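You operate a simulated robot arm through the tools that you are given. There is no shell and no other tool.

You are at the controls of a simulated robot arm. One attempt, no reset.

## Task
Paste the square valves label on the stock box.
Fine: paste brushed on the marked square first, brush back, lid on the paste tin. Set down upright: brush. A coat counts when it lies all over at full strength: go over it till it gets no stronger.

It is judged by the outcome, as a careful person would: the job done as asked, and still so three seconds after it is handed in. It fails if anything else is knocked over, pushed out of place, dropped, spilled or broken. Lids that push on must go on centred and level and be pressed home; caps that screw on are set level and turned clockwise until they are tight.

## Robot
A 7-joint arm with a two-finger parallel gripper, fixed in place. Base frame: the origin is at the foot of the arm, x ahead of it, y to its left, z up. Units: mm, rad, N and s.
With the tool pointing down near the work surface it reaches from about 300 to 700 mm from the base axis. Its first joint turns from -1.152 to 1.152 rad. Payload 1.57 kg.
Tool frame: the origin (TCP) lies between the finger pads and is the grasp point; the fingertips stand 30 mm ahead of it; z points along the fingers, y is the line along which they close. The gripper opens to 110 mm. The fingers are 24 mm wide and 12 mm thick; the gripper's body (48 by 112 mm) begins 78 mm behind the TCP.
Orientation is that of the tool frame in the base frame, as a unit quaternion [w, x, y, z]. With the fingers straight down and closing along the base's y, the tool's x points along the base's -x, its y along +y and its z along -z.

## Interface
- The arm moves only by the tool step_arm. Its argument "moves" is a list of rows, each an object of numbers (a shift or turn left out is 0, a gripper value left out holds the last): "tx", "ty", "tz": the shift along the tool's x, y, z in mm; "ax", "ay", "az": the turn, a rotation vector about the tool's x, y, z in rad; "gripper": the gripper command, from -1 (fully open) to 1 (shut), values between in proportion. In form: [{"tx": .., "ty": .., "tz": .., "ax": .., "ay": .., "az": .., "gripper": ..}, ...]. A call has 1 to 20 rows; each row shifts and turns the commanded pose from where the row before left it, along the tool's axes as they then stand. Rows are played at 5 a second. More than 50 mm and 0.15 rad between two rows, or a gripper value outside its range, and nothing of the call is played. A pose out of reach is approached as far as the arm can. The call stops where the force on the tool passes 40 N (or 10 N more than at its start, if that is more) or the arm is blocked; 0.2 s more then pass. Each finger travels about 108 mm/s and halts on what it meets, pressing with about 37 N; the grip force reading is that of the motor and also rises with nothing between the fingers. The clock runs only during rows and for 0.2 s after the last one: add rows that do not move to give the fingers time. The reply holds the time, the measured pose of the TCP, the force on the tool along the base axes, the opening and the grip force, in the units named above and with some noise, with the torque about the TCP (base axes, N m) and any sound that the robot's microphone picked up, and new pictures: "show" is both (left out), scene, wrist or none.
- Cameras (640 x 400 px; columns grow to the right, rows downward): "scene" is fixed at [142.2, -376.8, 1408.1]; the picture's right is [0.93, -0.38, 0.00], its down [-0.20, -0.49, -0.85] and it looks along [0.32, 0.79, -0.52] (base axes); focal length 323 px, centre (320, 200). "wrist" rides on the gripper at [70, 16, -141] in the tool frame; the picture's right is [-0.23, 0.97, 0.00], its down [-0.86, -0.20, -0.48] and it looks along [-0.47, -0.11, 0.88] (tool axes); focal length 222 px, centre (320, 200). There is no depth. A picture from a camera that has moved, and an enlarged one, comes with that camera's place and axes in the base frame and with its lens.
- close_up(camera, box): a new picture of the part [left, top, right, bottom] of that camera's present view, enlarged. It takes no simulated time.
- hand_in(): hands the job in; it is judged then, once.

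Places have to be worked out from the pictures, the camera data and where the tool is seen. Open the gripper and draw the arm clear of the work before you hand the job in, unless the task says otherwise.

The tools are called after "Request:" by a JSON object that holds its "op" and its "data". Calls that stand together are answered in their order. step_arm: Moves the arm, as the interface text tells. Its arguments: {"type":"object","properties":{"moves":{"type":"array","items":{"type":"object","properties":{"tx":{"type":"number"},"ty":{"type":"number"},"tz":{"type":"number"},"ax":{"type":"number"},"ay":{"type":"number"},"az":{"type":"number"},"gripper":{"type":"number"}}}},"show":{"type":"string","enum":["both","scene","wrist","none"]}},"required":["moves"]} The other tools are called the same way: close_up (camera, box) takes an enlarged picture of a part of a camera's view; hand_in () hands the job in.

At the start:

```text
clock: 0.0
tool_pos: [335.2, 27.3, 1169.6]
tcp_rot: [0.0, -0.001, 1.0, 0.0]
contact_force: [0.0, -0.3, -0.6]
moment: [0.03, 0.03, 0.0]
finger_gap: 110.1
gripper_force: 0.0
```

scene: 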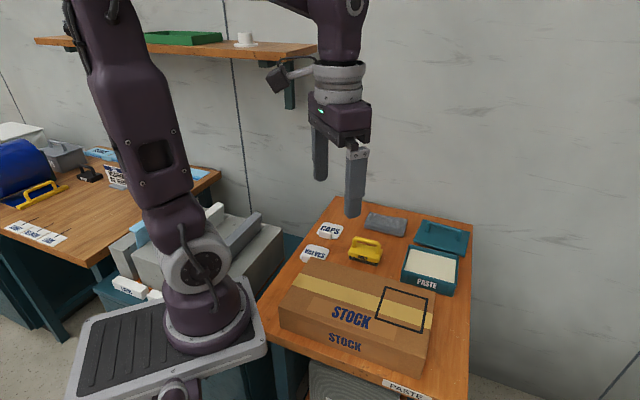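
wrist: 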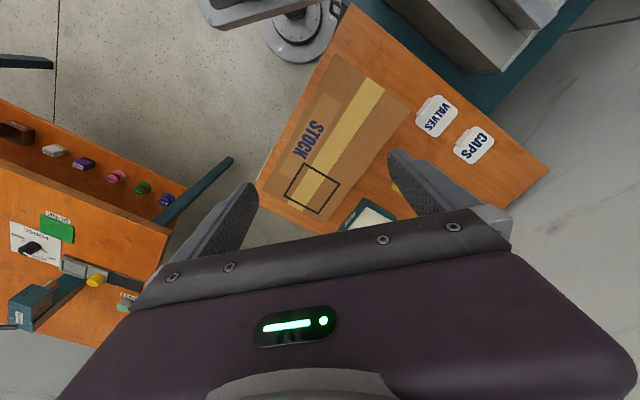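

The scene shows a bench with the stock box (marked square), paste tin, a yellow brush, two labels and a lid. I'll look closer before moving.

Request:
{"op": "close_up", "data": {"camera": "scene", "box": [260, 190, 480, 328]}}

Request:
{"op": "close_up", "data": {"camera": "scene", "box": [340, 200, 480, 288]}}

Request:
{"op": "close_up", "data": {"camera": "scene", "box": [270, 200, 410, 288]}}

Request:
{"op": "close_up", "data": {"camera": "wrist", "box": [250, 0, 550, 240]}}

```text
2.90 times, centred on (370, 259) of scene
camera zoom: at [142.2, -376.8, 1408.1], right [0.93, -0.38, 0.0], down [-0.2, -0.49, -0.85], along [0.32, 0.79, -0.52], focal length 936 px, centre (175, 29)
```

zoom: 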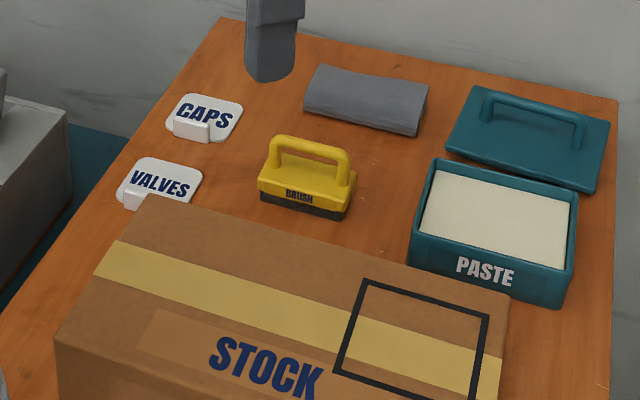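

```text
4.55 times, centred on (410, 244) of scene
camera zoom: at [142.2, -376.8, 1408.1], right [0.93, -0.38, 0.0], down [-0.2, -0.49, -0.85], along [0.32, 0.79, -0.52], focal length 1468 px, centre (-89, 0)
```

zoom: 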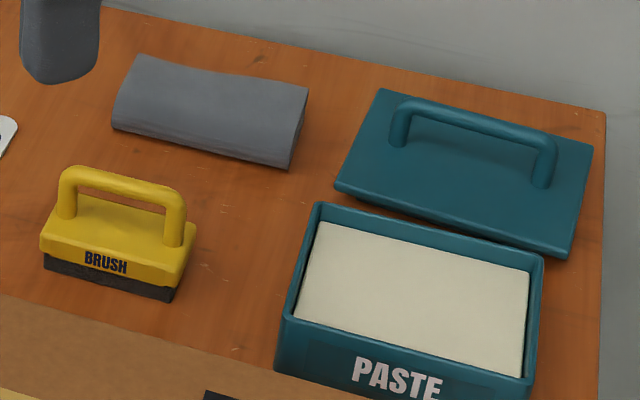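

```text
4.55 times, centred on (340, 244) of scene
camera zoom: at [142.2, -376.8, 1408.1], right [0.93, -0.38, 0.0], down [-0.2, -0.49, -0.85], along [0.32, 0.79, -0.52], focal length 1468 px, centre (229, 0)
```

zoom: 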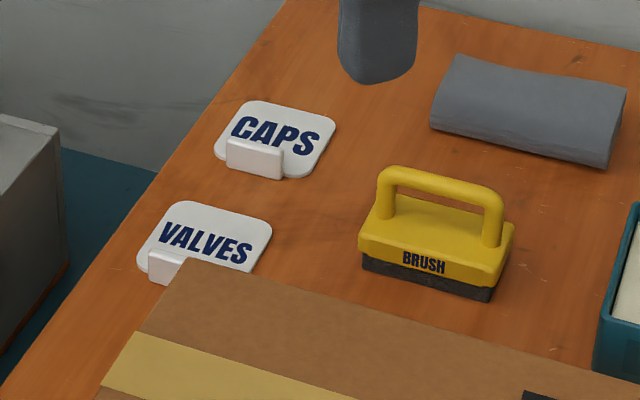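

```text
1.67 times, centred on (400, 120) of wrist
camera zoom: at [264.7, 42.1, 1311.9], right [0.23, 0.97, 0.0], down [0.86, -0.2, 0.48], along [0.47, -0.11, -0.88], focal length 370 px, centre (187, 333)
```

zoom: 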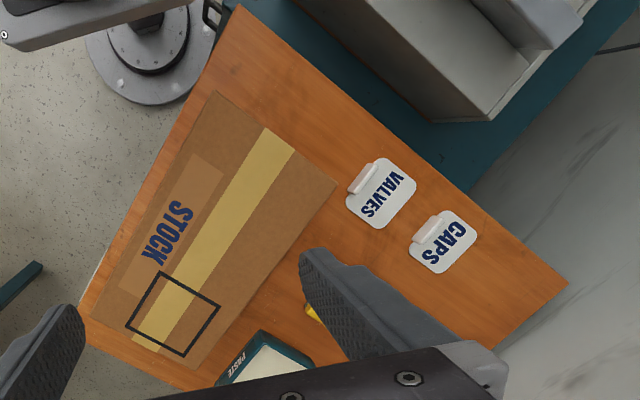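

The box's marked square triangulates to about (474,39,868) at its corner nearest the STOCK print. I'll move the arm, still high, to get further views for triangulating the table items.

Request:
{"op": "step_arm", "data": {"moves": [{"tx": -40, "ty": 25}, {"tx": -40, "ty": 25}, {"tx": -40, "ty": 25}, {"tx": -40, "ty": 25}, {"tx": 0}, {"tx": 0}], "show": "both"}}

```text
clock: 1.4
tool_pos: [493.9, 125.7, 1172.6]
tcp_rot: [-0.001, 0.0, 1.0, 0.0]
contact_force: [-0.9, -0.4, 0.2]
moment: [0.05, 0.01, 0.0]
finger_gap: 110.0
gripper_force: 0.0
camera wrist: at [424.1, 141.8, 1313.3], right [0.23, 0.97, 0.0], down [0.86, -0.2, 0.48], along [0.47, -0.11, -0.88], focal length 222 px, centre (320, 200)
```

scene: 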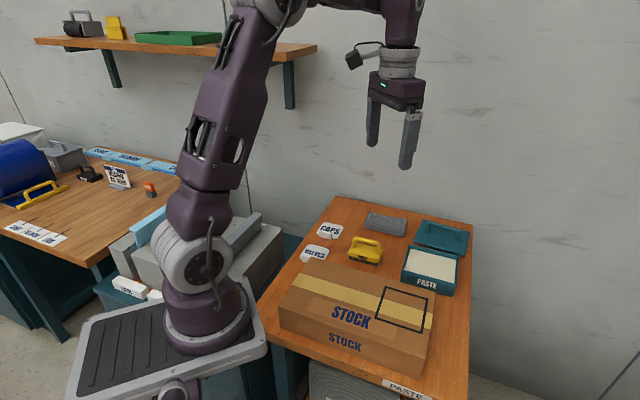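
wrist: 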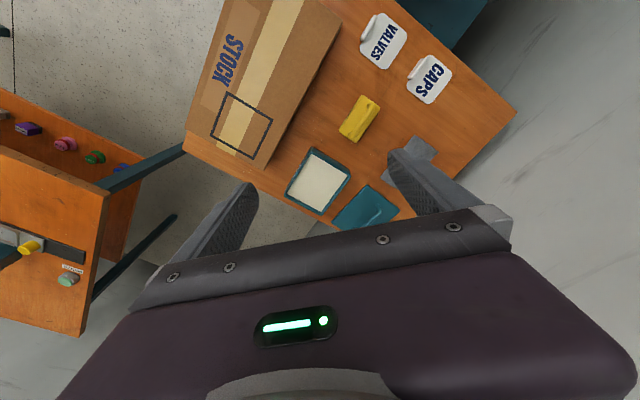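

Table top triangulates to roughly z≈805, paste tin ≈(622,88), lid ≈(760,195), brush ≈(525,230). The lid seems far, so I test the reach towards it while lowering to a safe height.

Request:
{"op": "step_arm", "data": {"moves": [{"tx": -45, "ty": 5, "tz": 30}, {"tx": -45, "ty": 10, "tz": 30}, {"tx": -45, "ty": 10, "tz": 30}, {"tx": -45, "ty": 10, "tz": 30}, {"tx": -30, "ty": 10}, {"tx": 0}, {"tx": 0}], "show": "both"}}

```text
refused: row 1 steps farther than a row can; nothing moved
```

The row step was a bit over 50 mm in total; I resend it with smaller steps.

Request:
{"op": "step_arm", "data": {"moves": [{"tx": -40, "ty": 8, "tz": 25}, {"tx": -40, "ty": 8, "tz": 25}, {"tx": -40, "ty": 8, "tz": 25}, {"tx": -40, "ty": 8, "tz": 25}, {"tx": -40, "ty": 8, "tz": 20}, {"tx": 0}, {"tx": 0}], "show": "both"}}

```text
clock: 3.0
tool_pos: [651.0, 148.0, 1050.1]
tcp_rot: [0.0, 0.0, 1.0, 0.0]
contact_force: [-0.5, -0.5, -0.4]
moment: [0.01, -0.01, -0.01]
finger_gap: 110.0
gripper_force: 0.1
out of reach, approached as far as the arm can: row 4, 5
camera wrist: at [581.1, 163.8, 1190.6], right [0.23, 0.97, 0.0], down [0.86, -0.2, 0.48], along [0.47, -0.11, -0.88], focal length 222 px, centre (320, 200)
```

scene: 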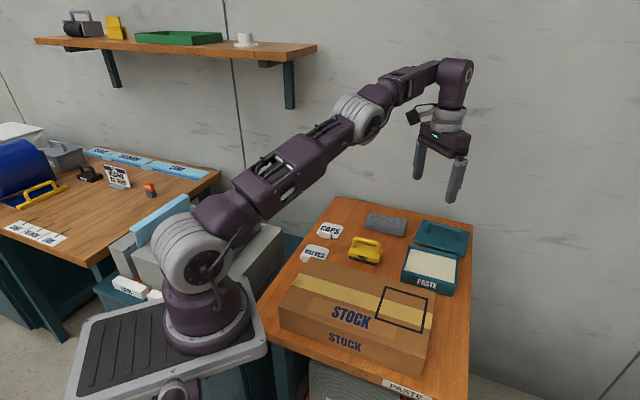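
wrist: 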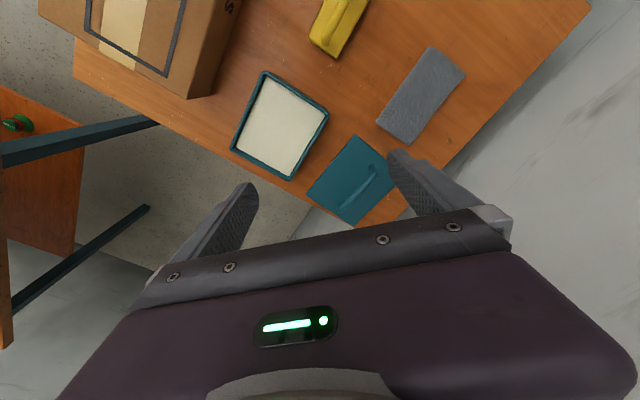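

Reach with the tool straight down is about 670–700 mm; the lid handle (≈(770,198)) will need a tilted tool later. Tin measures ≈140×100 mm with its long side along u≈(0.77,-0.64). Now I move above the brush and turn the tool so the fingers close across its handle.

Request:
{"op": "step_arm", "data": {"moves": [{"tx": 35, "ty": 15, "az": 0.14}, {"tx": 35, "ty": 15, "az": 0.14}, {"tx": 30, "ty": 15, "tz": 10, "az": 0.14}, {"tx": 30, "ty": 15, "tz": 20, "az": 0.14}, {"tx": 0, "ty": 0, "tz": 20, "az": 0.13}, {"tx": 0}, {"tx": 0}], "show": "both"}}

```text
clock: 4.6
tool_pos: [536.9, 229.7, 999.9]
tcp_rot: [0.0, 0.339, 0.941, 0.0]
contact_force: [0.8, 0.7, 1.3]
moment: [0.0, -0.02, -0.01]
finger_gap: 110.2
gripper_force: 0.1
camera wrist: at [492.9, 285.8, 1140.9], right [0.8, 0.61, 0.0], down [0.53, -0.7, 0.48], along [0.29, -0.38, -0.88], focal length 222 px, centre (320, 200)
```

scene: 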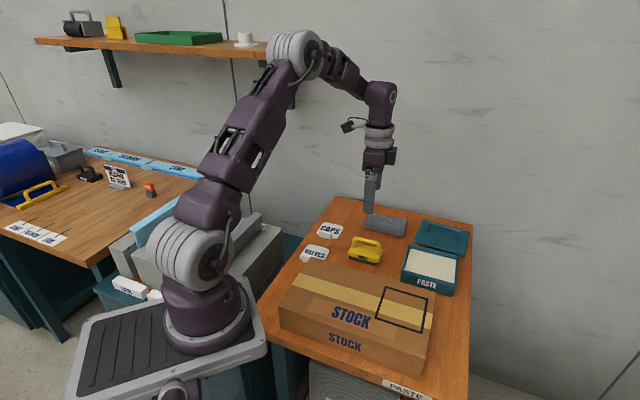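
wrist: 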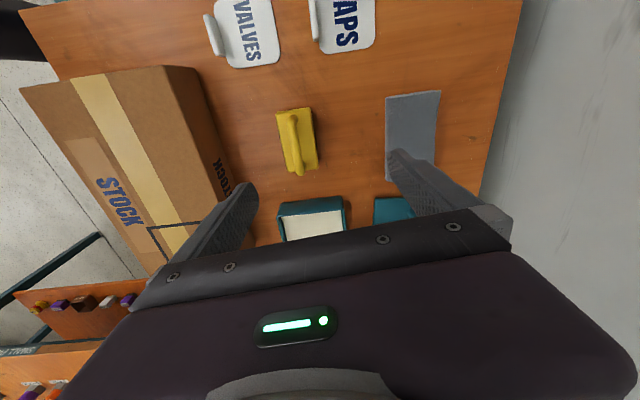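

Now I zoom on the brush to get its handle's ends precisely.

Request:
{"op": "close_up", "data": {"camera": "wrist", "box": [200, 60, 440, 210]}}

Request:
{"op": "close_up", "data": {"camera": "wrist", "box": [180, 0, 400, 137]}}

Request:
{"op": "close_up", "data": {"camera": "scene", "box": [335, 225, 399, 265]}}

```text
2.67 times, centred on (320, 135) of wrist
camera zoom: at [492.9, 285.8, 1140.9], right [0.8, 0.61, 0.0], down [0.53, -0.7, 0.48], along [0.29, -0.38, -0.88], focal length 592 px, centre (320, 373)
```

zoom: 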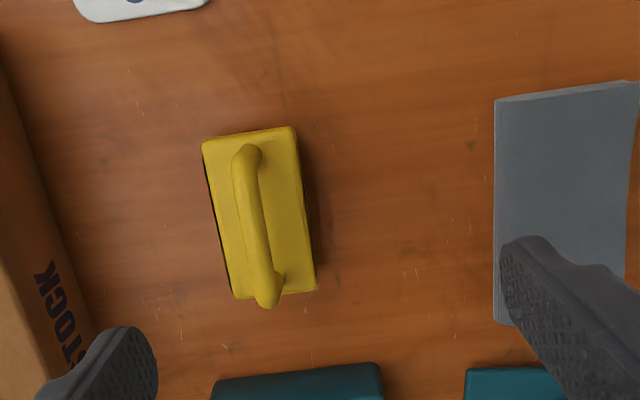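

```text
2.91 times, centred on (290, 68) of wrist
camera zoom: at [492.9, 285.8, 1140.9], right [0.8, 0.61, 0.0], down [0.53, -0.7, 0.48], along [0.29, -0.38, -0.88], focal length 646 px, centre (407, 582)
```

zoom: 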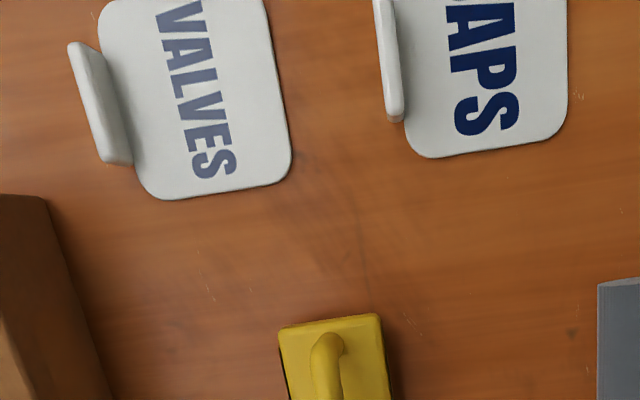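

```text
10.00 times, centred on (367, 245) of scene
camera zoom: at [142.2, -376.8, 1408.1], right [0.93, -0.38, 0.0], down [-0.2, -0.49, -0.85], along [0.32, 0.79, -0.52], focal length 3229 px, centre (-150, -250)
```

zoom: 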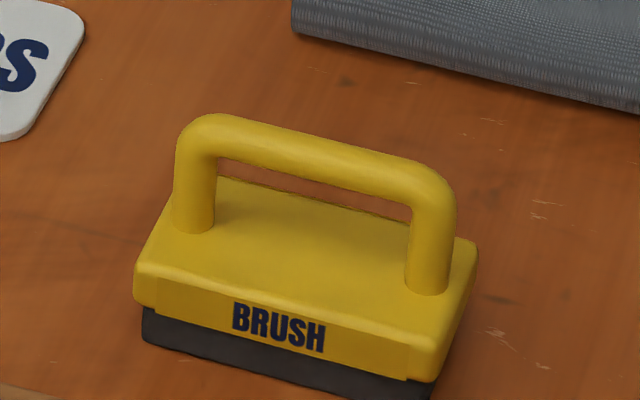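

Handle bar triangulates to about (515,207,863), table ≈804, brush axes ≈ -45°. I go lower over the brush to refine alignment.

Request:
{"op": "step_arm", "data": {"moves": [{"ty": -16, "tz": 20}, {"ty": -16, "tz": 20, "az": 0.08}, {"tz": 15}, {"tz": 0}], "show": "both"}}

Request:
{"op": "close_up", "data": {"camera": "wrist", "box": [200, 80, 440, 230]}}

```text
clock: 5.6
tool_pos: [514.7, 205.2, 947.1]
tcp_rot: [0.001, 0.376, 0.927, 0.001]
contact_force: [0.2, -0.9, 0.4]
moment: [-0.03, 0.02, -0.02]
finger_gap: 110.3
gripper_force: 0.0
camera wrist: at [476.8, 265.7, 1086.5], right [0.84, 0.54, 0.0], down [0.47, -0.74, 0.48], along [0.26, -0.4, -0.88], focal length 222 px, centre (320, 200)
```

scene: 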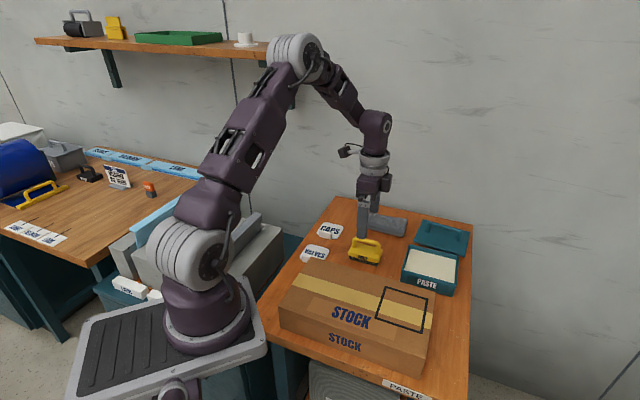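
wrist: 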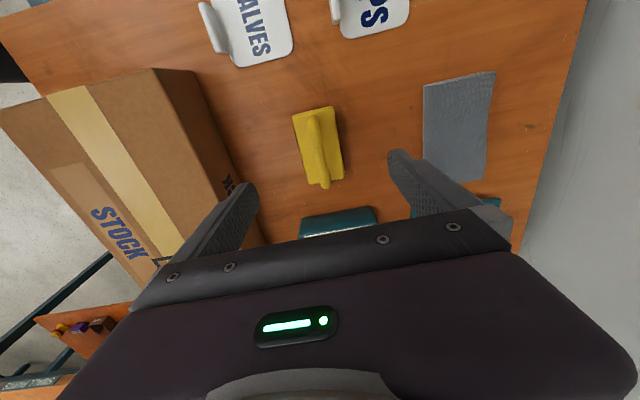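

```text
2.67 times, centred on (320, 155) of wrist
camera zoom: at [476.8, 265.7, 1086.5], right [0.84, 0.54, 0.0], down [0.47, -0.74, 0.48], along [0.26, -0.4, -0.88], focal length 592 px, centre (320, 320)
```

zoom: 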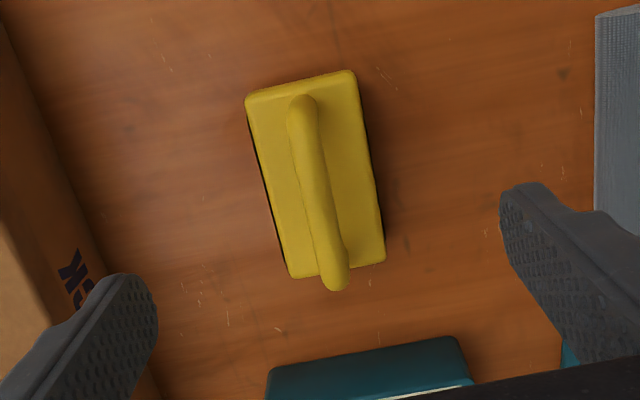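

The tool is now aligned with the brush (fingers close across the handle, v≈(0.70,0.72)). I narrow the fingers and descend to just around the bar.

Request:
{"op": "step_arm", "data": {"moves": [{"tx": 3, "tz": 25, "gripper": 0.1}, {"tz": 25}, {"tz": 20}, {"tz": 5}, {"tz": 0}], "show": "both"}}

Request:
{"op": "close_up", "data": {"camera": "scene", "box": [320, 190, 416, 270]}}

Request:
{"op": "close_up", "data": {"camera": "wrist", "box": [220, 100, 420, 225]}}

```text
clock: 6.8
tool_pos: [513.4, 207.7, 870.5]
tcp_rot: [0.0, 0.375, 0.927, 0.0]
contact_force: [0.4, -0.4, -0.8]
moment: [-0.04, -0.03, -0.03]
finger_gap: 49.6
gripper_force: 0.0
camera wrist: at [474.7, 267.5, 1011.3], right [0.84, 0.54, 0.0], down [0.48, -0.74, 0.48], along [0.26, -0.4, -0.88], focal length 222 px, centre (320, 200)
```

scene: 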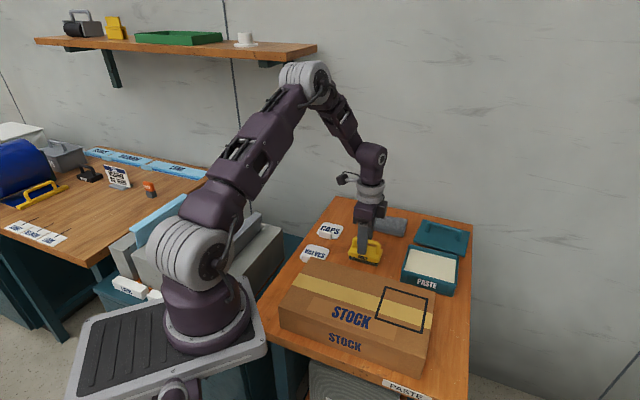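
wrist: 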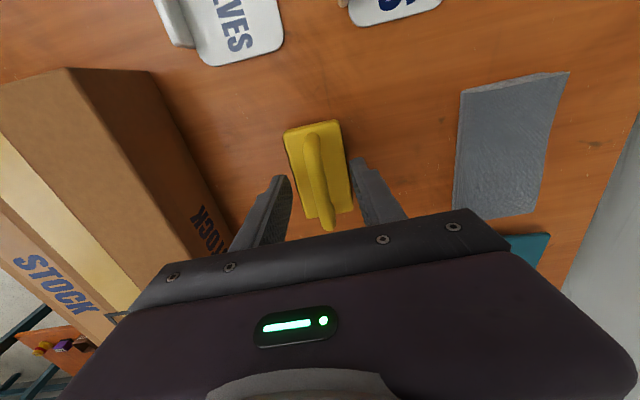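

```text
5.00 times, centred on (368, 230) of scene
camera zoom: at [142.2, -376.8, 1408.1], right [0.93, -0.38, 0.0], down [-0.2, -0.49, -0.85], along [0.32, 0.79, -0.52], focal length 1615 px, centre (80, 50)
```

zoom: 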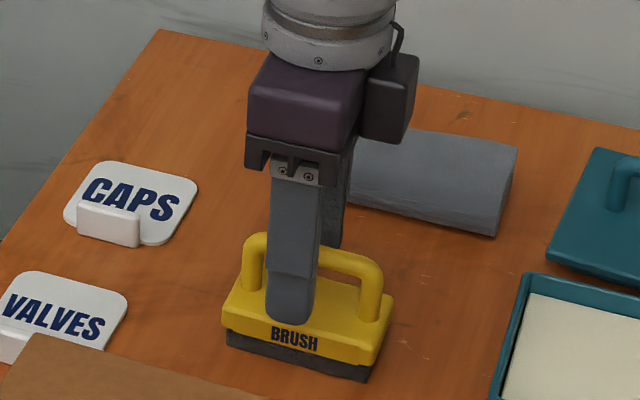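

```text
3.20 times, centred on (320, 162) of wrist
camera zoom: at [474.7, 267.5, 1011.3], right [0.84, 0.54, 0.0], down [0.48, -0.74, 0.48], along [0.26, -0.4, -0.88], focal length 711 px, centre (320, 320)
```

zoom: 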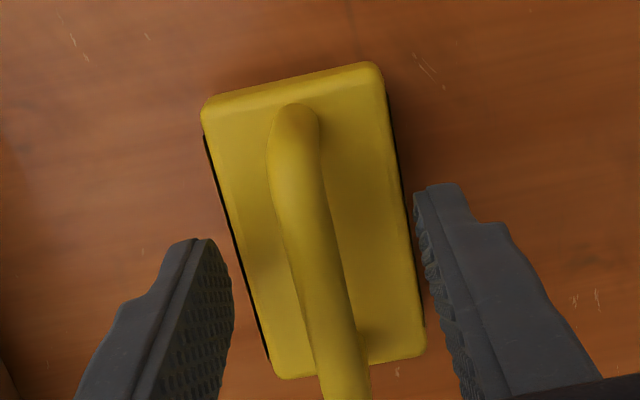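

Fingers straddle the bar nicely, offset only ~1.5 mm. I lower 9 mm more and close.

Request:
{"op": "step_arm", "data": {"moves": [{"ty": -1.5, "tz": 5}, {"tz": 4}, {"tz": 0}], "show": "none"}}

```text
clock: 7.6
tool_pos: [513.7, 206.3, 862.4]
tcp_rot: [-0.001, 0.376, 0.927, -0.001]
contact_force: [-0.1, -0.6, 0.9]
moment: [0.03, -0.03, 0.0]
finger_gap: 49.5
gripper_force: 0.0
```

No contact yet; I close on the bar.

Request:
{"op": "step_arm", "data": {"moves": [{"gripper": 1}, {"tz": 0}, {"tz": 0}, {"tz": 0}], "show": "both"}}

Request:
{"op": "close_up", "data": {"camera": "scene", "box": [320, 190, 416, 270]}}

Request:
{"op": "close_up", "data": {"camera": "wrist", "box": [220, 100, 420, 225]}}

```text
clock: 8.6
tool_pos: [513.7, 205.6, 861.5]
tcp_rot: [0.0, 0.376, 0.927, 0.001]
contact_force: [0.6, -0.5, -0.4]
moment: [-0.01, -0.01, 0.0]
finger_gap: 11.0
gripper_force: 28.7
camera wrist: at [474.4, 266.2, 1002.8], right [0.84, 0.54, 0.0], down [0.48, -0.74, 0.48], along [0.26, -0.4, -0.88], focal length 222 px, centre (320, 200)
```

scene: 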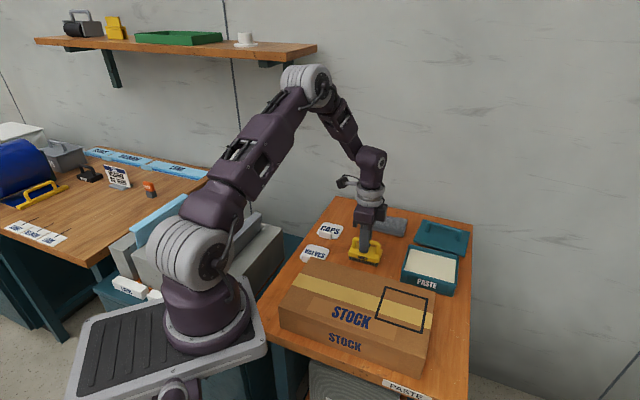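
wrist: 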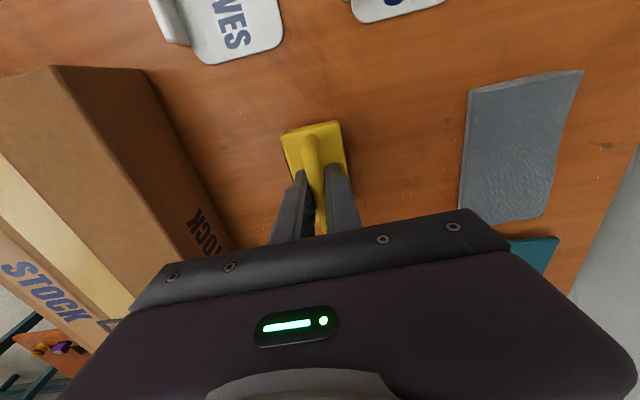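

```text
5.00 times, centred on (368, 230) of scene
camera zoom: at [142.2, -376.8, 1408.1], right [0.93, -0.38, 0.0], down [-0.2, -0.49, -0.85], along [0.32, 0.79, -0.52], focal length 1615 px, centre (80, 50)
```

zoom: 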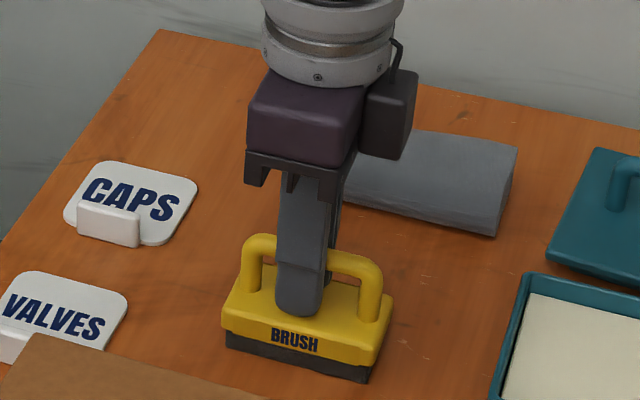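

```text
3.20 times, centred on (320, 162) of wrist
camera zoom: at [474.4, 266.2, 1002.8], right [0.84, 0.54, 0.0], down [0.48, -0.74, 0.48], along [0.26, -0.4, -0.88], focal length 711 px, centre (320, 320)
```

zoom: 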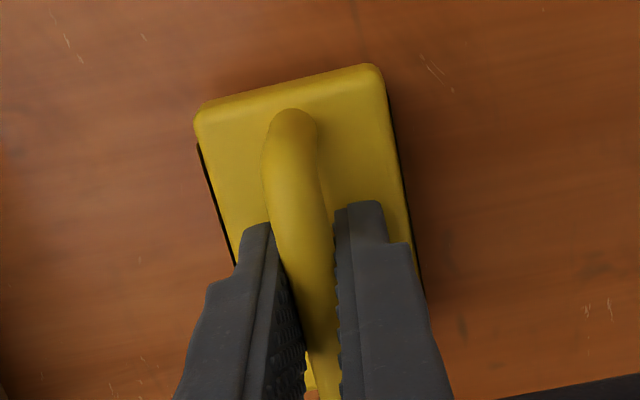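

Brush gripped (11 mm bar; resting TCP (513.7,205.6,861.5)). I lift it and carry it along u to above the paste tin, centre ≈(640,89).

Request:
{"op": "step_arm", "data": {"moves": [{"tz": -10}, {"tz": -25}, {"tz": -35}, {"tz": -20}, {"tx": -45}, {"tx": -45}, {"tx": -45, "ty": 3}, {"tx": -38}, {"tz": 0}, {"tz": 0}], "show": "both"}}

Request:
{"op": "close_up", "data": {"camera": "scene", "box": [370, 190, 490, 300]}}

Request:
{"op": "close_up", "data": {"camera": "wrist", "box": [220, 100, 420, 225]}}

```text
clock: 10.8
tool_pos: [638.9, 85.9, 952.7]
tcp_rot: [0.0, 0.376, 0.927, 0.0]
contact_force: [0.0, 0.3, -1.0]
moment: [0.03, 0.0, -0.01]
finger_gap: 10.8
gripper_force: 28.4
camera wrist: at [600.5, 145.6, 1093.3], right [0.84, 0.54, 0.0], down [0.48, -0.74, 0.48], along [0.26, -0.4, -0.88], focal length 222 px, centre (320, 200)
```

scene: 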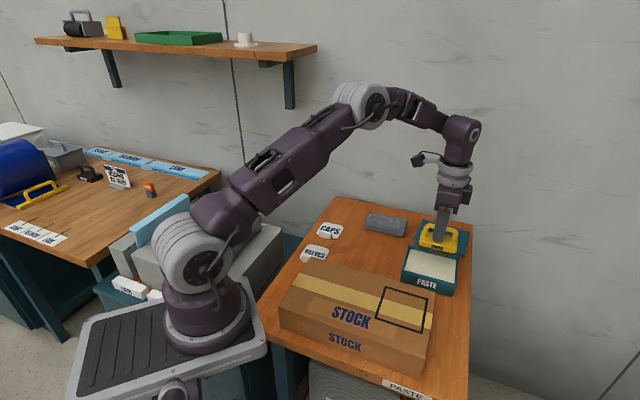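
wrist: 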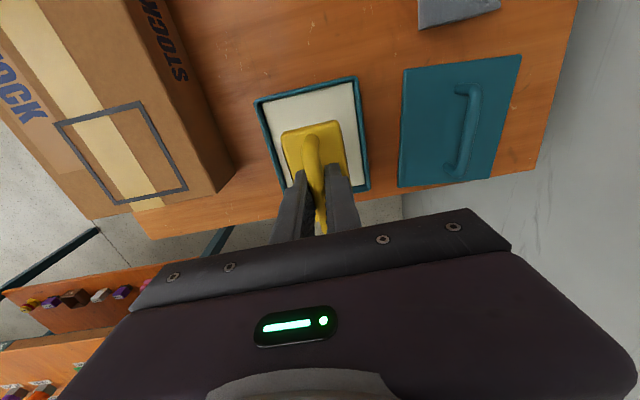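

```text
3.64 times, centred on (430, 245) of scene
camera zoom: at [142.2, -376.8, 1408.1], right [0.93, -0.38, 0.0], down [-0.2, -0.49, -0.85], along [0.32, 0.79, -0.52], focal length 1174 px, centre (-80, 36)
```

zoom: 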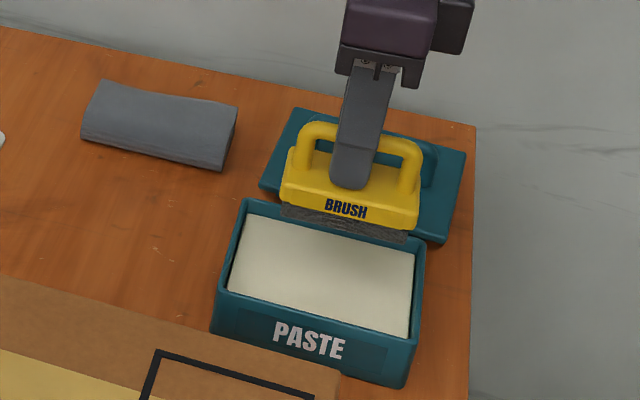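

```text
3.20 times, centred on (320, 162) of wrist
camera zoom: at [600.5, 145.6, 1093.3], right [0.84, 0.54, 0.0], down [0.48, -0.74, 0.48], along [0.26, -0.4, -0.88], focal length 711 px, centre (320, 320)
```

zoom: 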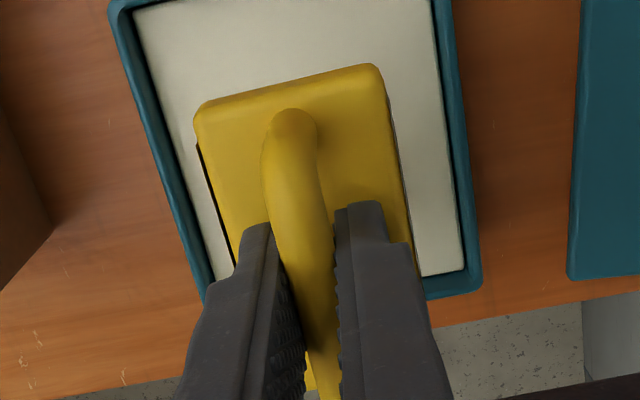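

The tin is centred under the tool within ~3 mm. I lower slowly until the bristles just enter the paste.

Request:
{"op": "step_arm", "data": {"moves": [{"ty": -2, "tz": 25}, {"tz": 25}, {"tz": 8}, {"tz": 4}, {"tz": 0}], "show": "both"}}

Request:
{"op": "close_up", "data": {"camera": "scene", "box": [370, 190, 490, 300]}}

```text
clock: 12.0
tool_pos: [639.5, 87.4, 894.0]
tcp_rot: [0.004, 0.376, 0.927, 0.002]
contact_force: [-0.1, -1.2, 7.0]
moment: [0.25, 0.17, 0.02]
finger_gap: 11.0
gripper_force: 29.1
stopped in row 5: the force on the tool passed its limit at 42 N (the readings are from after the stop); the commanded pose is now the measured one
camera wrist: at [599.9, 145.7, 1034.7], right [0.84, 0.54, 0.01], down [0.47, -0.74, 0.48], along [0.27, -0.4, -0.88], focal length 222 px, centre (320, 200)
```

scene: 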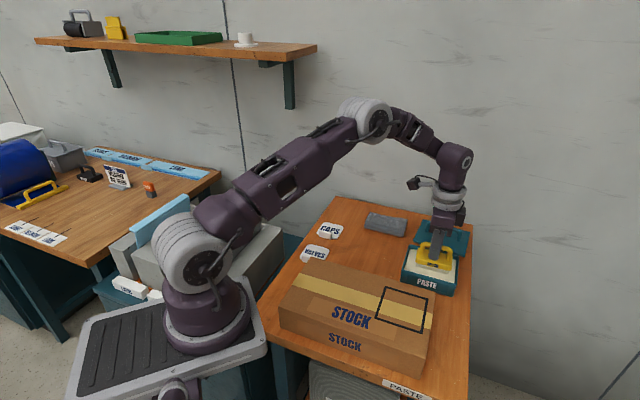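
wrist: 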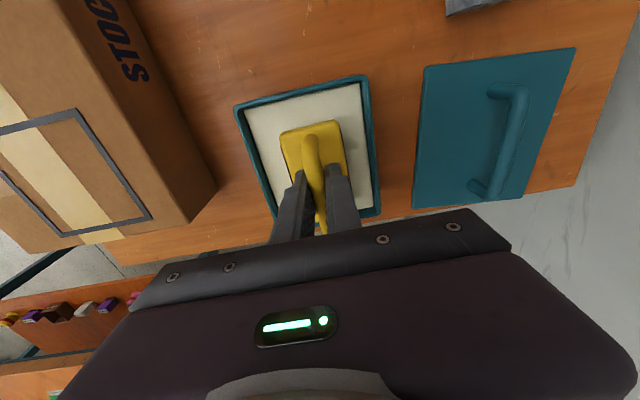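

```text
3.64 times, centred on (430, 245) of scene
camera zoom: at [142.0, -376.8, 1408.1], right [0.93, -0.38, 0.0], down [-0.2, -0.49, -0.85], along [0.32, 0.79, -0.52], focal length 1174 px, centre (-80, 36)
```

zoom: 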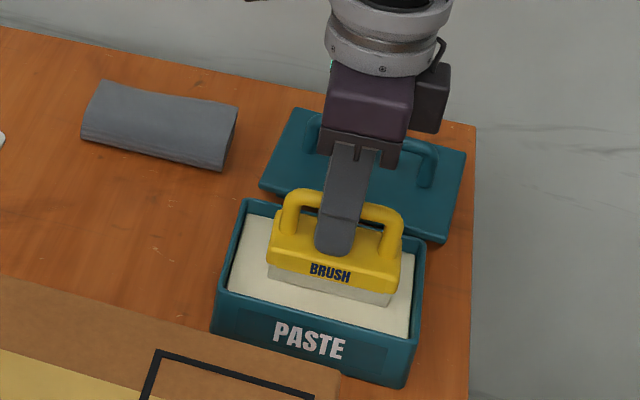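

The bristles turned cream — the brush is loaded. I lift and carry it over the box's marked square, centre ≈(471,-23).

Request:
{"op": "step_arm", "data": {"moves": [{"tz": -20}, {"tz": -35}, {"tz": -30}, {"ty": -40, "tx": 9}, {"ty": -40, "tx": 9}, {"ty": -40, "tx": 9}, {"ty": -40, "tx": 9}, {"ty": -37, "tx": 9}, {"tz": 0}, {"tz": 0}], "show": "both"}}

Request:
{"op": "close_up", "data": {"camera": "scene", "box": [340, 220, 470, 340]}}

Request:
{"op": "close_up", "data": {"camera": "wrist", "box": [220, 80, 420, 235]}}

```text
clock: 14.2
tool_pos: [468.0, -24.1, 976.1]
tcp_rot: [0.003, 0.375, 0.927, 0.001]
contact_force: [0.4, -0.4, -0.7]
moment: [-0.01, 0.02, -0.03]
finger_gap: 10.8
gripper_force: 29.3
camera wrist: at [429.4, 35.7, 1117.2], right [0.84, 0.54, 0.01], down [0.47, -0.74, 0.48], along [0.27, -0.4, -0.88], focal length 222 px, centre (320, 200)
```

scene: 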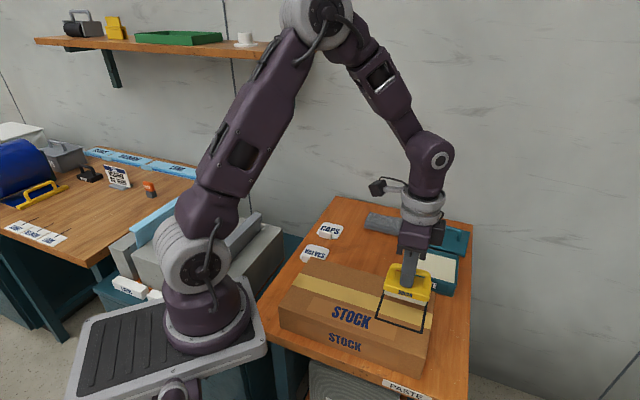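
wrist: 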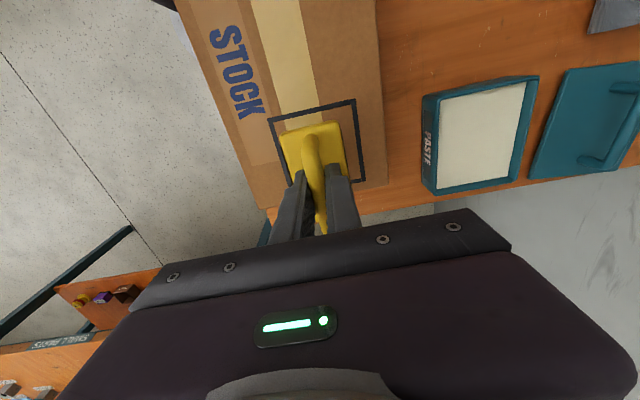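

```text
3.33 times, centred on (405, 280) of scene
camera zoom: at [142.2, -376.8, 1408.1], right [0.93, -0.38, 0.0], down [-0.2, -0.49, -0.85], along [0.32, 0.79, -0.52], focal length 1076 px, centre (37, -67)
```

zoom: 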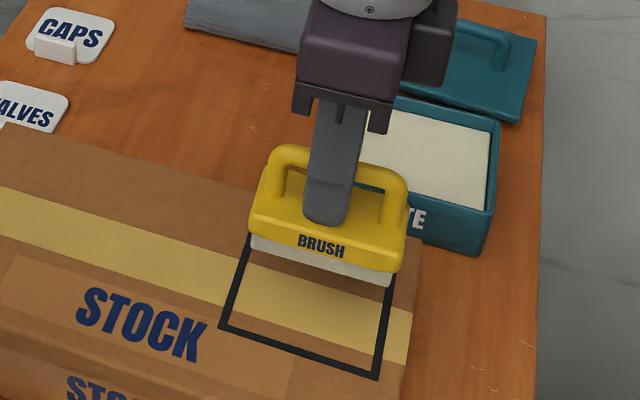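

```text
2.58 times, centred on (320, 158) of wrist
camera zoom: at [429.4, 35.7, 1117.2], right [0.84, 0.54, 0.01], down [0.47, -0.74, 0.48], along [0.27, -0.4, -0.88], focal length 573 px, centre (320, 310)
```

zoom: 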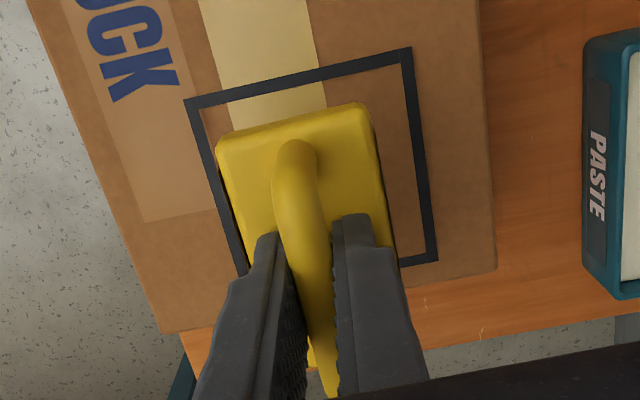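

The square lies almost exactly under the tool (centre offset ≈(-2.8,-0.3) mm, outer size ≈94 mm). I correct the tiny tilt and lower gently at one side, looking for contact near TCP z≈926.

Request:
{"op": "step_arm", "data": {"moves": [{"tx": -2.8, "ty": -10, "tz": 15, "ax": 0.0044, "ay": 0.0045}, {"ty": -10, "tz": 20}, {"tz": 8}, {"tz": 2}, {"tz": 1}, {"tz": 0}], "show": "scene"}}

Request:
{"op": "close_up", "data": {"camera": "scene", "box": [340, 220, 470, 340]}}

```text
clock: 15.6
tool_pos: [457.4, -39.5, 931.6]
tcp_rot: [0.0, 0.375, 0.927, 0.0]
contact_force: [-0.3, -0.6, -0.5]
moment: [0.01, -0.01, -0.03]
finger_gap: 11.1
gripper_force: 28.7
```

scene: 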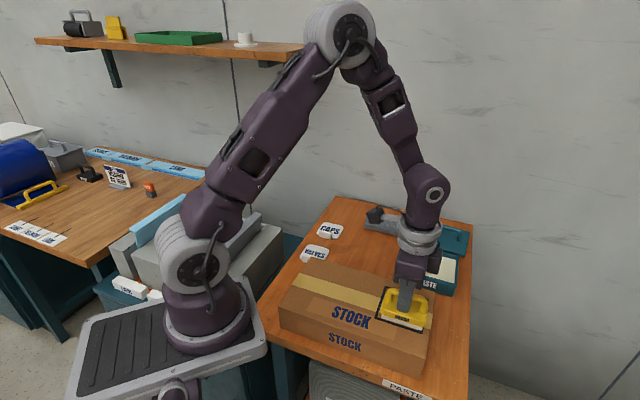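

```text
3.33 times, centred on (405, 280) of scene
camera zoom: at [142.2, -376.8, 1408.1], right [0.93, -0.38, 0.0], down [-0.2, -0.49, -0.85], along [0.32, 0.79, -0.52], focal length 1076 px, centre (37, -67)
```

zoom: 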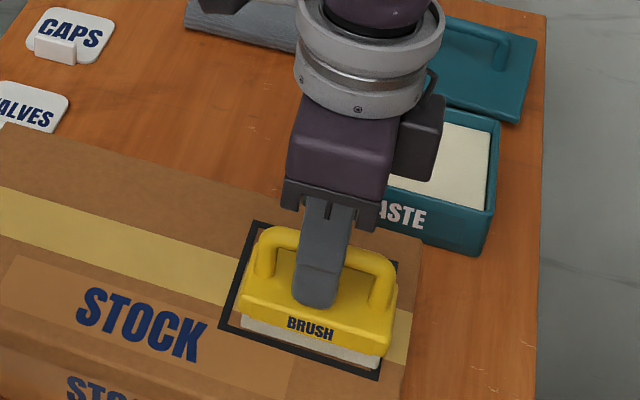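

No contact at 931.6. I continue down in 1 mm steps.

Request:
{"op": "step_arm", "data": {"moves": [{"tz": 1}, {"tz": 1}, {"tz": 1}, {"tz": 1}, {"tz": 0}], "show": "none"}}

```text
clock: 16.4
tool_pos: [457.7, -39.4, 929.7]
tcp_rot: [0.001, 0.375, 0.927, 0.0]
contact_force: [-4.5, 1.7, 13.4]
moment: [-0.17, -0.11, -0.02]
finger_gap: 11.1
gripper_force: 29.2
stopped in row 3: the force on the tool passed its limit at 43 N (the readings are from after the stop); the commanded pose is now the measured one
```

Contact at TCP z≈929.7 (stiff). I keep that light pressure and sweep the brush across the square along v, with small u shifts.

Request:
{"op": "step_arm", "data": {"moves": [{"tz": -0.2, "ty": -3}, {"ty": -3}, {"ty": 6}, {"ty": 6}, {"ty": 6}, {"ty": 6}, {"ty": 6}, {"ty": 6}, {"ty": 6}, {"ty": 5}, {"ty": 0}], "show": "both"}}

Request:
{"op": "close_up", "data": {"camera": "scene", "box": [340, 220, 470, 340]}}

Request:
{"op": "close_up", "data": {"camera": "wrist", "box": [220, 80, 420, 235]}}

```text
clock: 18.8
tool_pos: [486.3, -10.4, 929.9]
tcp_rot: [0.002, 0.376, 0.927, 0.001]
contact_force: [-5.4, -4.5, 18.8]
moment: [-0.08, 0.16, -0.01]
finger_gap: 11.4
gripper_force: 29.0
camera wrist: at [447.4, 48.9, 1070.8], right [0.84, 0.54, 0.0], down [0.47, -0.74, 0.48], along [0.26, -0.4, -0.88], focal length 222 px, centre (320, 200)
```

scene: 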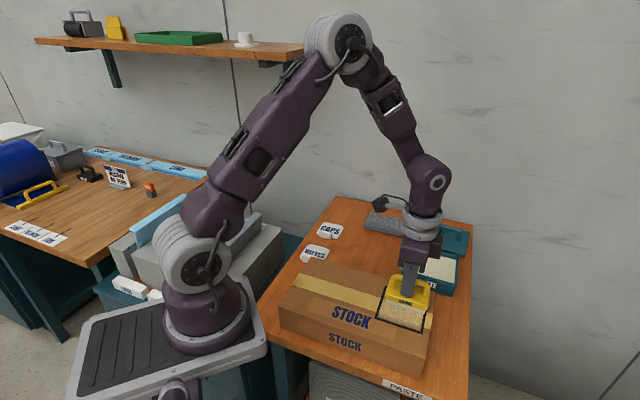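
wrist: 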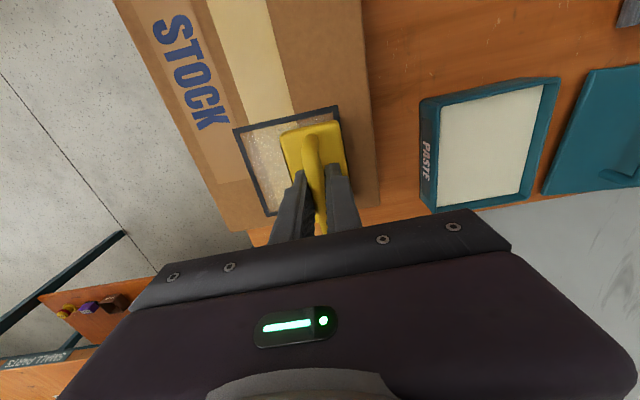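

```text
3.33 times, centred on (405, 280) of scene
camera zoom: at [141.7, -376.9, 1408.1], right [0.93, -0.38, 0.0], down [-0.2, -0.49, -0.85], along [0.32, 0.79, -0.52], focal length 1076 px, centre (37, -67)
```

zoom: 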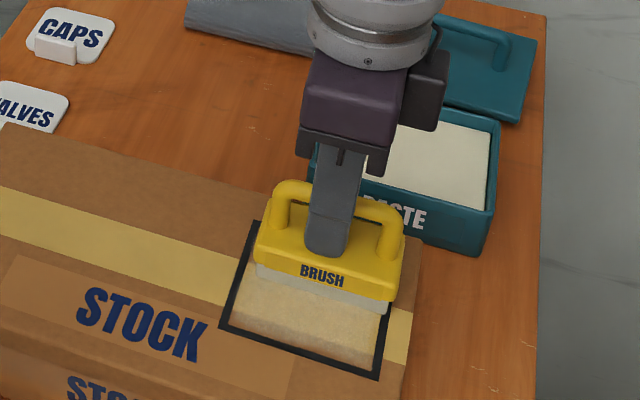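

```text
2.58 times, centred on (320, 158) of wrist
camera zoom: at [447.4, 48.9, 1070.8], right [0.84, 0.54, 0.0], down [0.47, -0.74, 0.48], along [0.26, -0.4, -0.88], focal length 573 px, centre (320, 310)
```

zoom: 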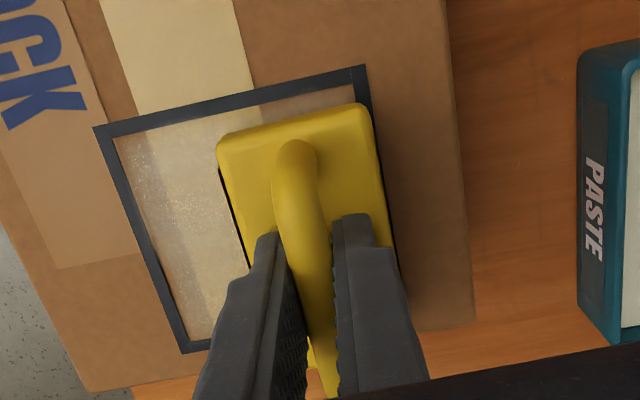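

A film of paste shows inside the square. I continue going back and forth, shifted +4 mm then −4 mm along the brush's length to cover all edges.

Request:
{"op": "step_arm", "data": {"moves": [{"tx": 4}, {"ty": -6}, {"ty": -6}, {"ty": -6}, {"ty": -6}, {"ty": -6}, {"ty": -6}, {"ty": -6}, {"ty": -5}, {"tx": -4}, {"tx": -4}, {"ty": 6}, {"ty": 6}, {"ty": 6}, {"ty": 6}, {"ty": 6}, {"ty": 6}, {"ty": 6}, {"ty": 5}, {"tx": 0}], "show": "both"}}

Request:
{"op": "close_up", "data": {"camera": "scene", "box": [340, 220, 470, 340]}}

Request:
{"op": "close_up", "data": {"camera": "wrist", "box": [220, 80, 420, 235]}}

```text
clock: 23.0
tool_pos: [490.1, -15.1, 929.0]
tcp_rot: [0.0, 0.376, 0.927, 0.0]
contact_force: [-5.8, -6.8, 24.2]
moment: [0.04, 0.31, 0.06]
finger_gap: 11.2
gripper_force: 28.8
camera wrist: at [450.5, 45.7, 1070.7], right [0.84, 0.54, 0.0], down [0.47, -0.74, 0.48], along [0.26, -0.4, -0.88], focal length 222 px, centre (320, 200)
```

scene: 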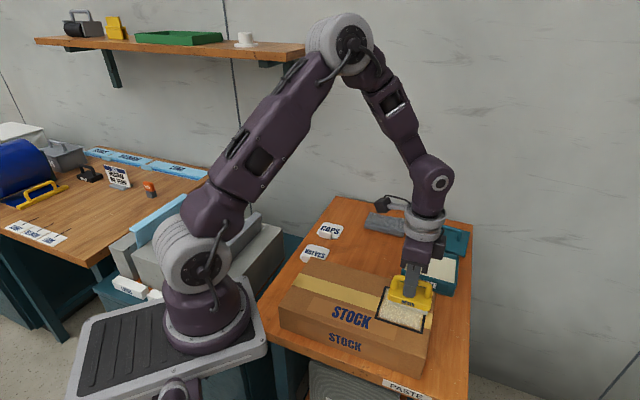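
wrist: 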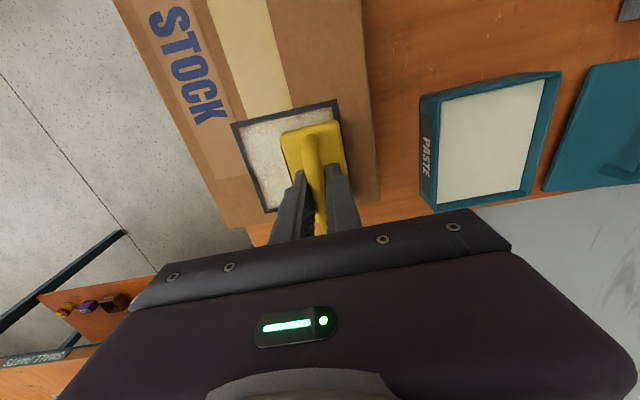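

```text
3.33 times, centred on (405, 280) of scene
camera zoom: at [141.6, -377.0, 1408.1], right [0.93, -0.38, 0.0], down [-0.2, -0.49, -0.85], along [0.32, 0.79, -0.52], focal length 1076 px, centre (37, -67)
```

zoom: 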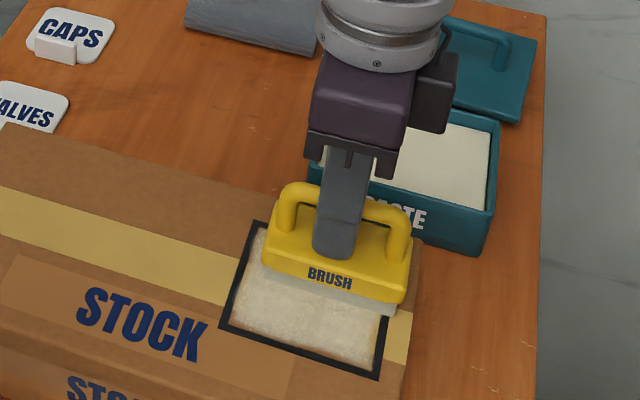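

```text
2.58 times, centred on (320, 158) of wrist
camera zoom: at [450.5, 45.7, 1070.7], right [0.84, 0.54, 0.0], down [0.47, -0.74, 0.48], along [0.26, -0.4, -0.88], focal length 573 px, centre (320, 310)
```

zoom: 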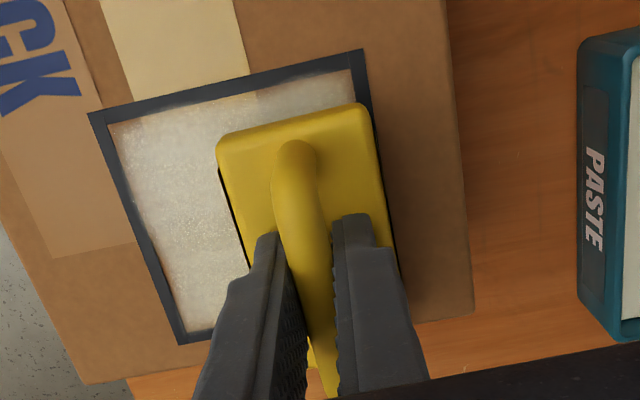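

The coat gets stronger; margins at the left and top edges look thinner, so I widen the strokes a few mm.

Request:
{"op": "step_arm", "data": {"moves": [{"ty": 4}, {"tx": 5, "tz": -0.2}, {"ty": -6.6}, {"ty": -6.6}, {"ty": -6.6}, {"ty": -6.6}, {"ty": -6.6}, {"ty": -6.6}, {"ty": -6.6}, {"ty": -6.6}, {"tx": 6}, {"ty": 6.6}, {"ty": 6.6}, {"ty": 6.6}, {"ty": 6.6}, {"ty": 6.6}, {"ty": 6.6}, {"ty": 6.6}, {"ty": 6.6}, {"tx": 0}], "show": "both"}}

Request:
{"op": "close_up", "data": {"camera": "scene", "box": [340, 220, 470, 340]}}

Request:
{"op": "close_up", "data": {"camera": "wrist", "box": [220, 80, 420, 235]}}

```text
clock: 27.2
tool_pos: [484.0, -3.5, 930.6]
tcp_rot: [0.001, 0.375, 0.927, 0.0]
contact_force: [-6.8, -5.9, 23.4]
moment: [0.05, 0.38, 0.1]
finger_gap: 11.2
gripper_force: 29.0
camera wrist: at [444.4, 55.7, 1070.7], right [0.84, 0.54, 0.0], down [0.47, -0.74, 0.48], along [0.26, -0.4, -0.88], focal length 222 px, centre (320, 200)
```

scene: 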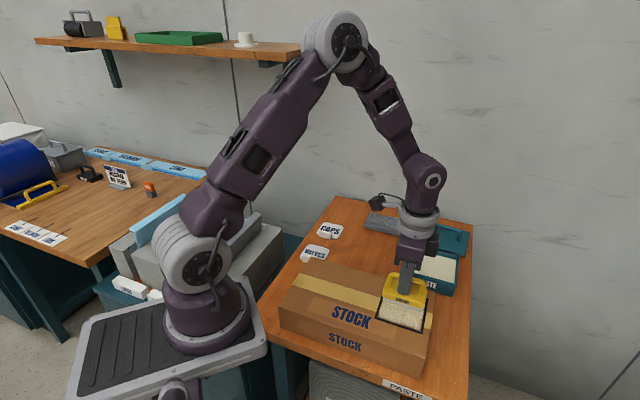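
wrist: 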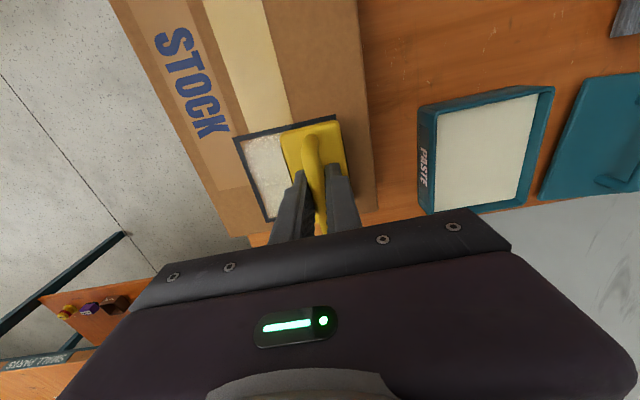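

```text
3.33 times, centred on (405, 280) of scene
camera zoom: at [141.6, -377.0, 1408.1], right [0.93, -0.38, 0.0], down [-0.2, -0.49, -0.85], along [0.32, 0.79, -0.52], focal length 1076 px, centre (37, -67)
```

zoom: 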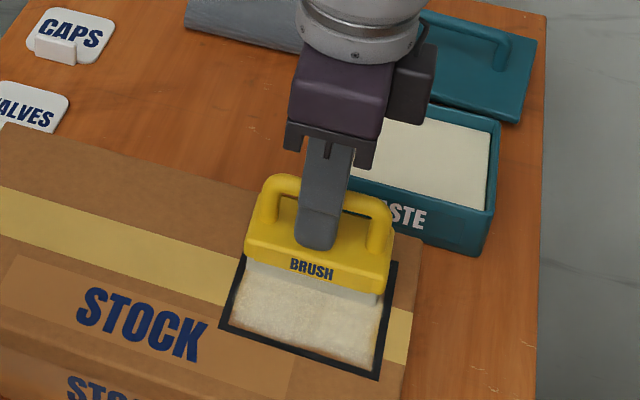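

```text
2.58 times, centred on (320, 158) of wrist
camera zoom: at [444.4, 55.7, 1070.7], right [0.84, 0.54, 0.0], down [0.47, -0.74, 0.48], along [0.26, -0.4, -0.88], focal length 573 px, centre (320, 310)
```

zoom: 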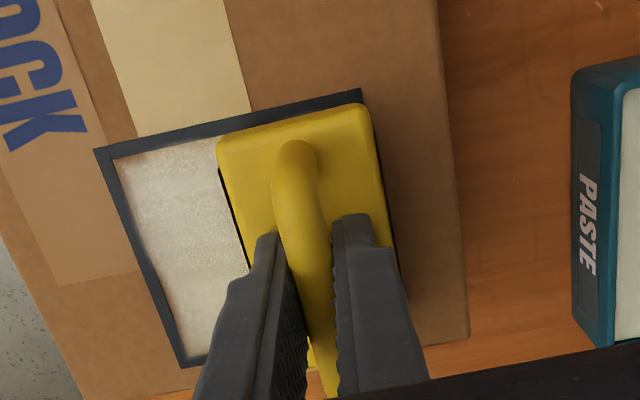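

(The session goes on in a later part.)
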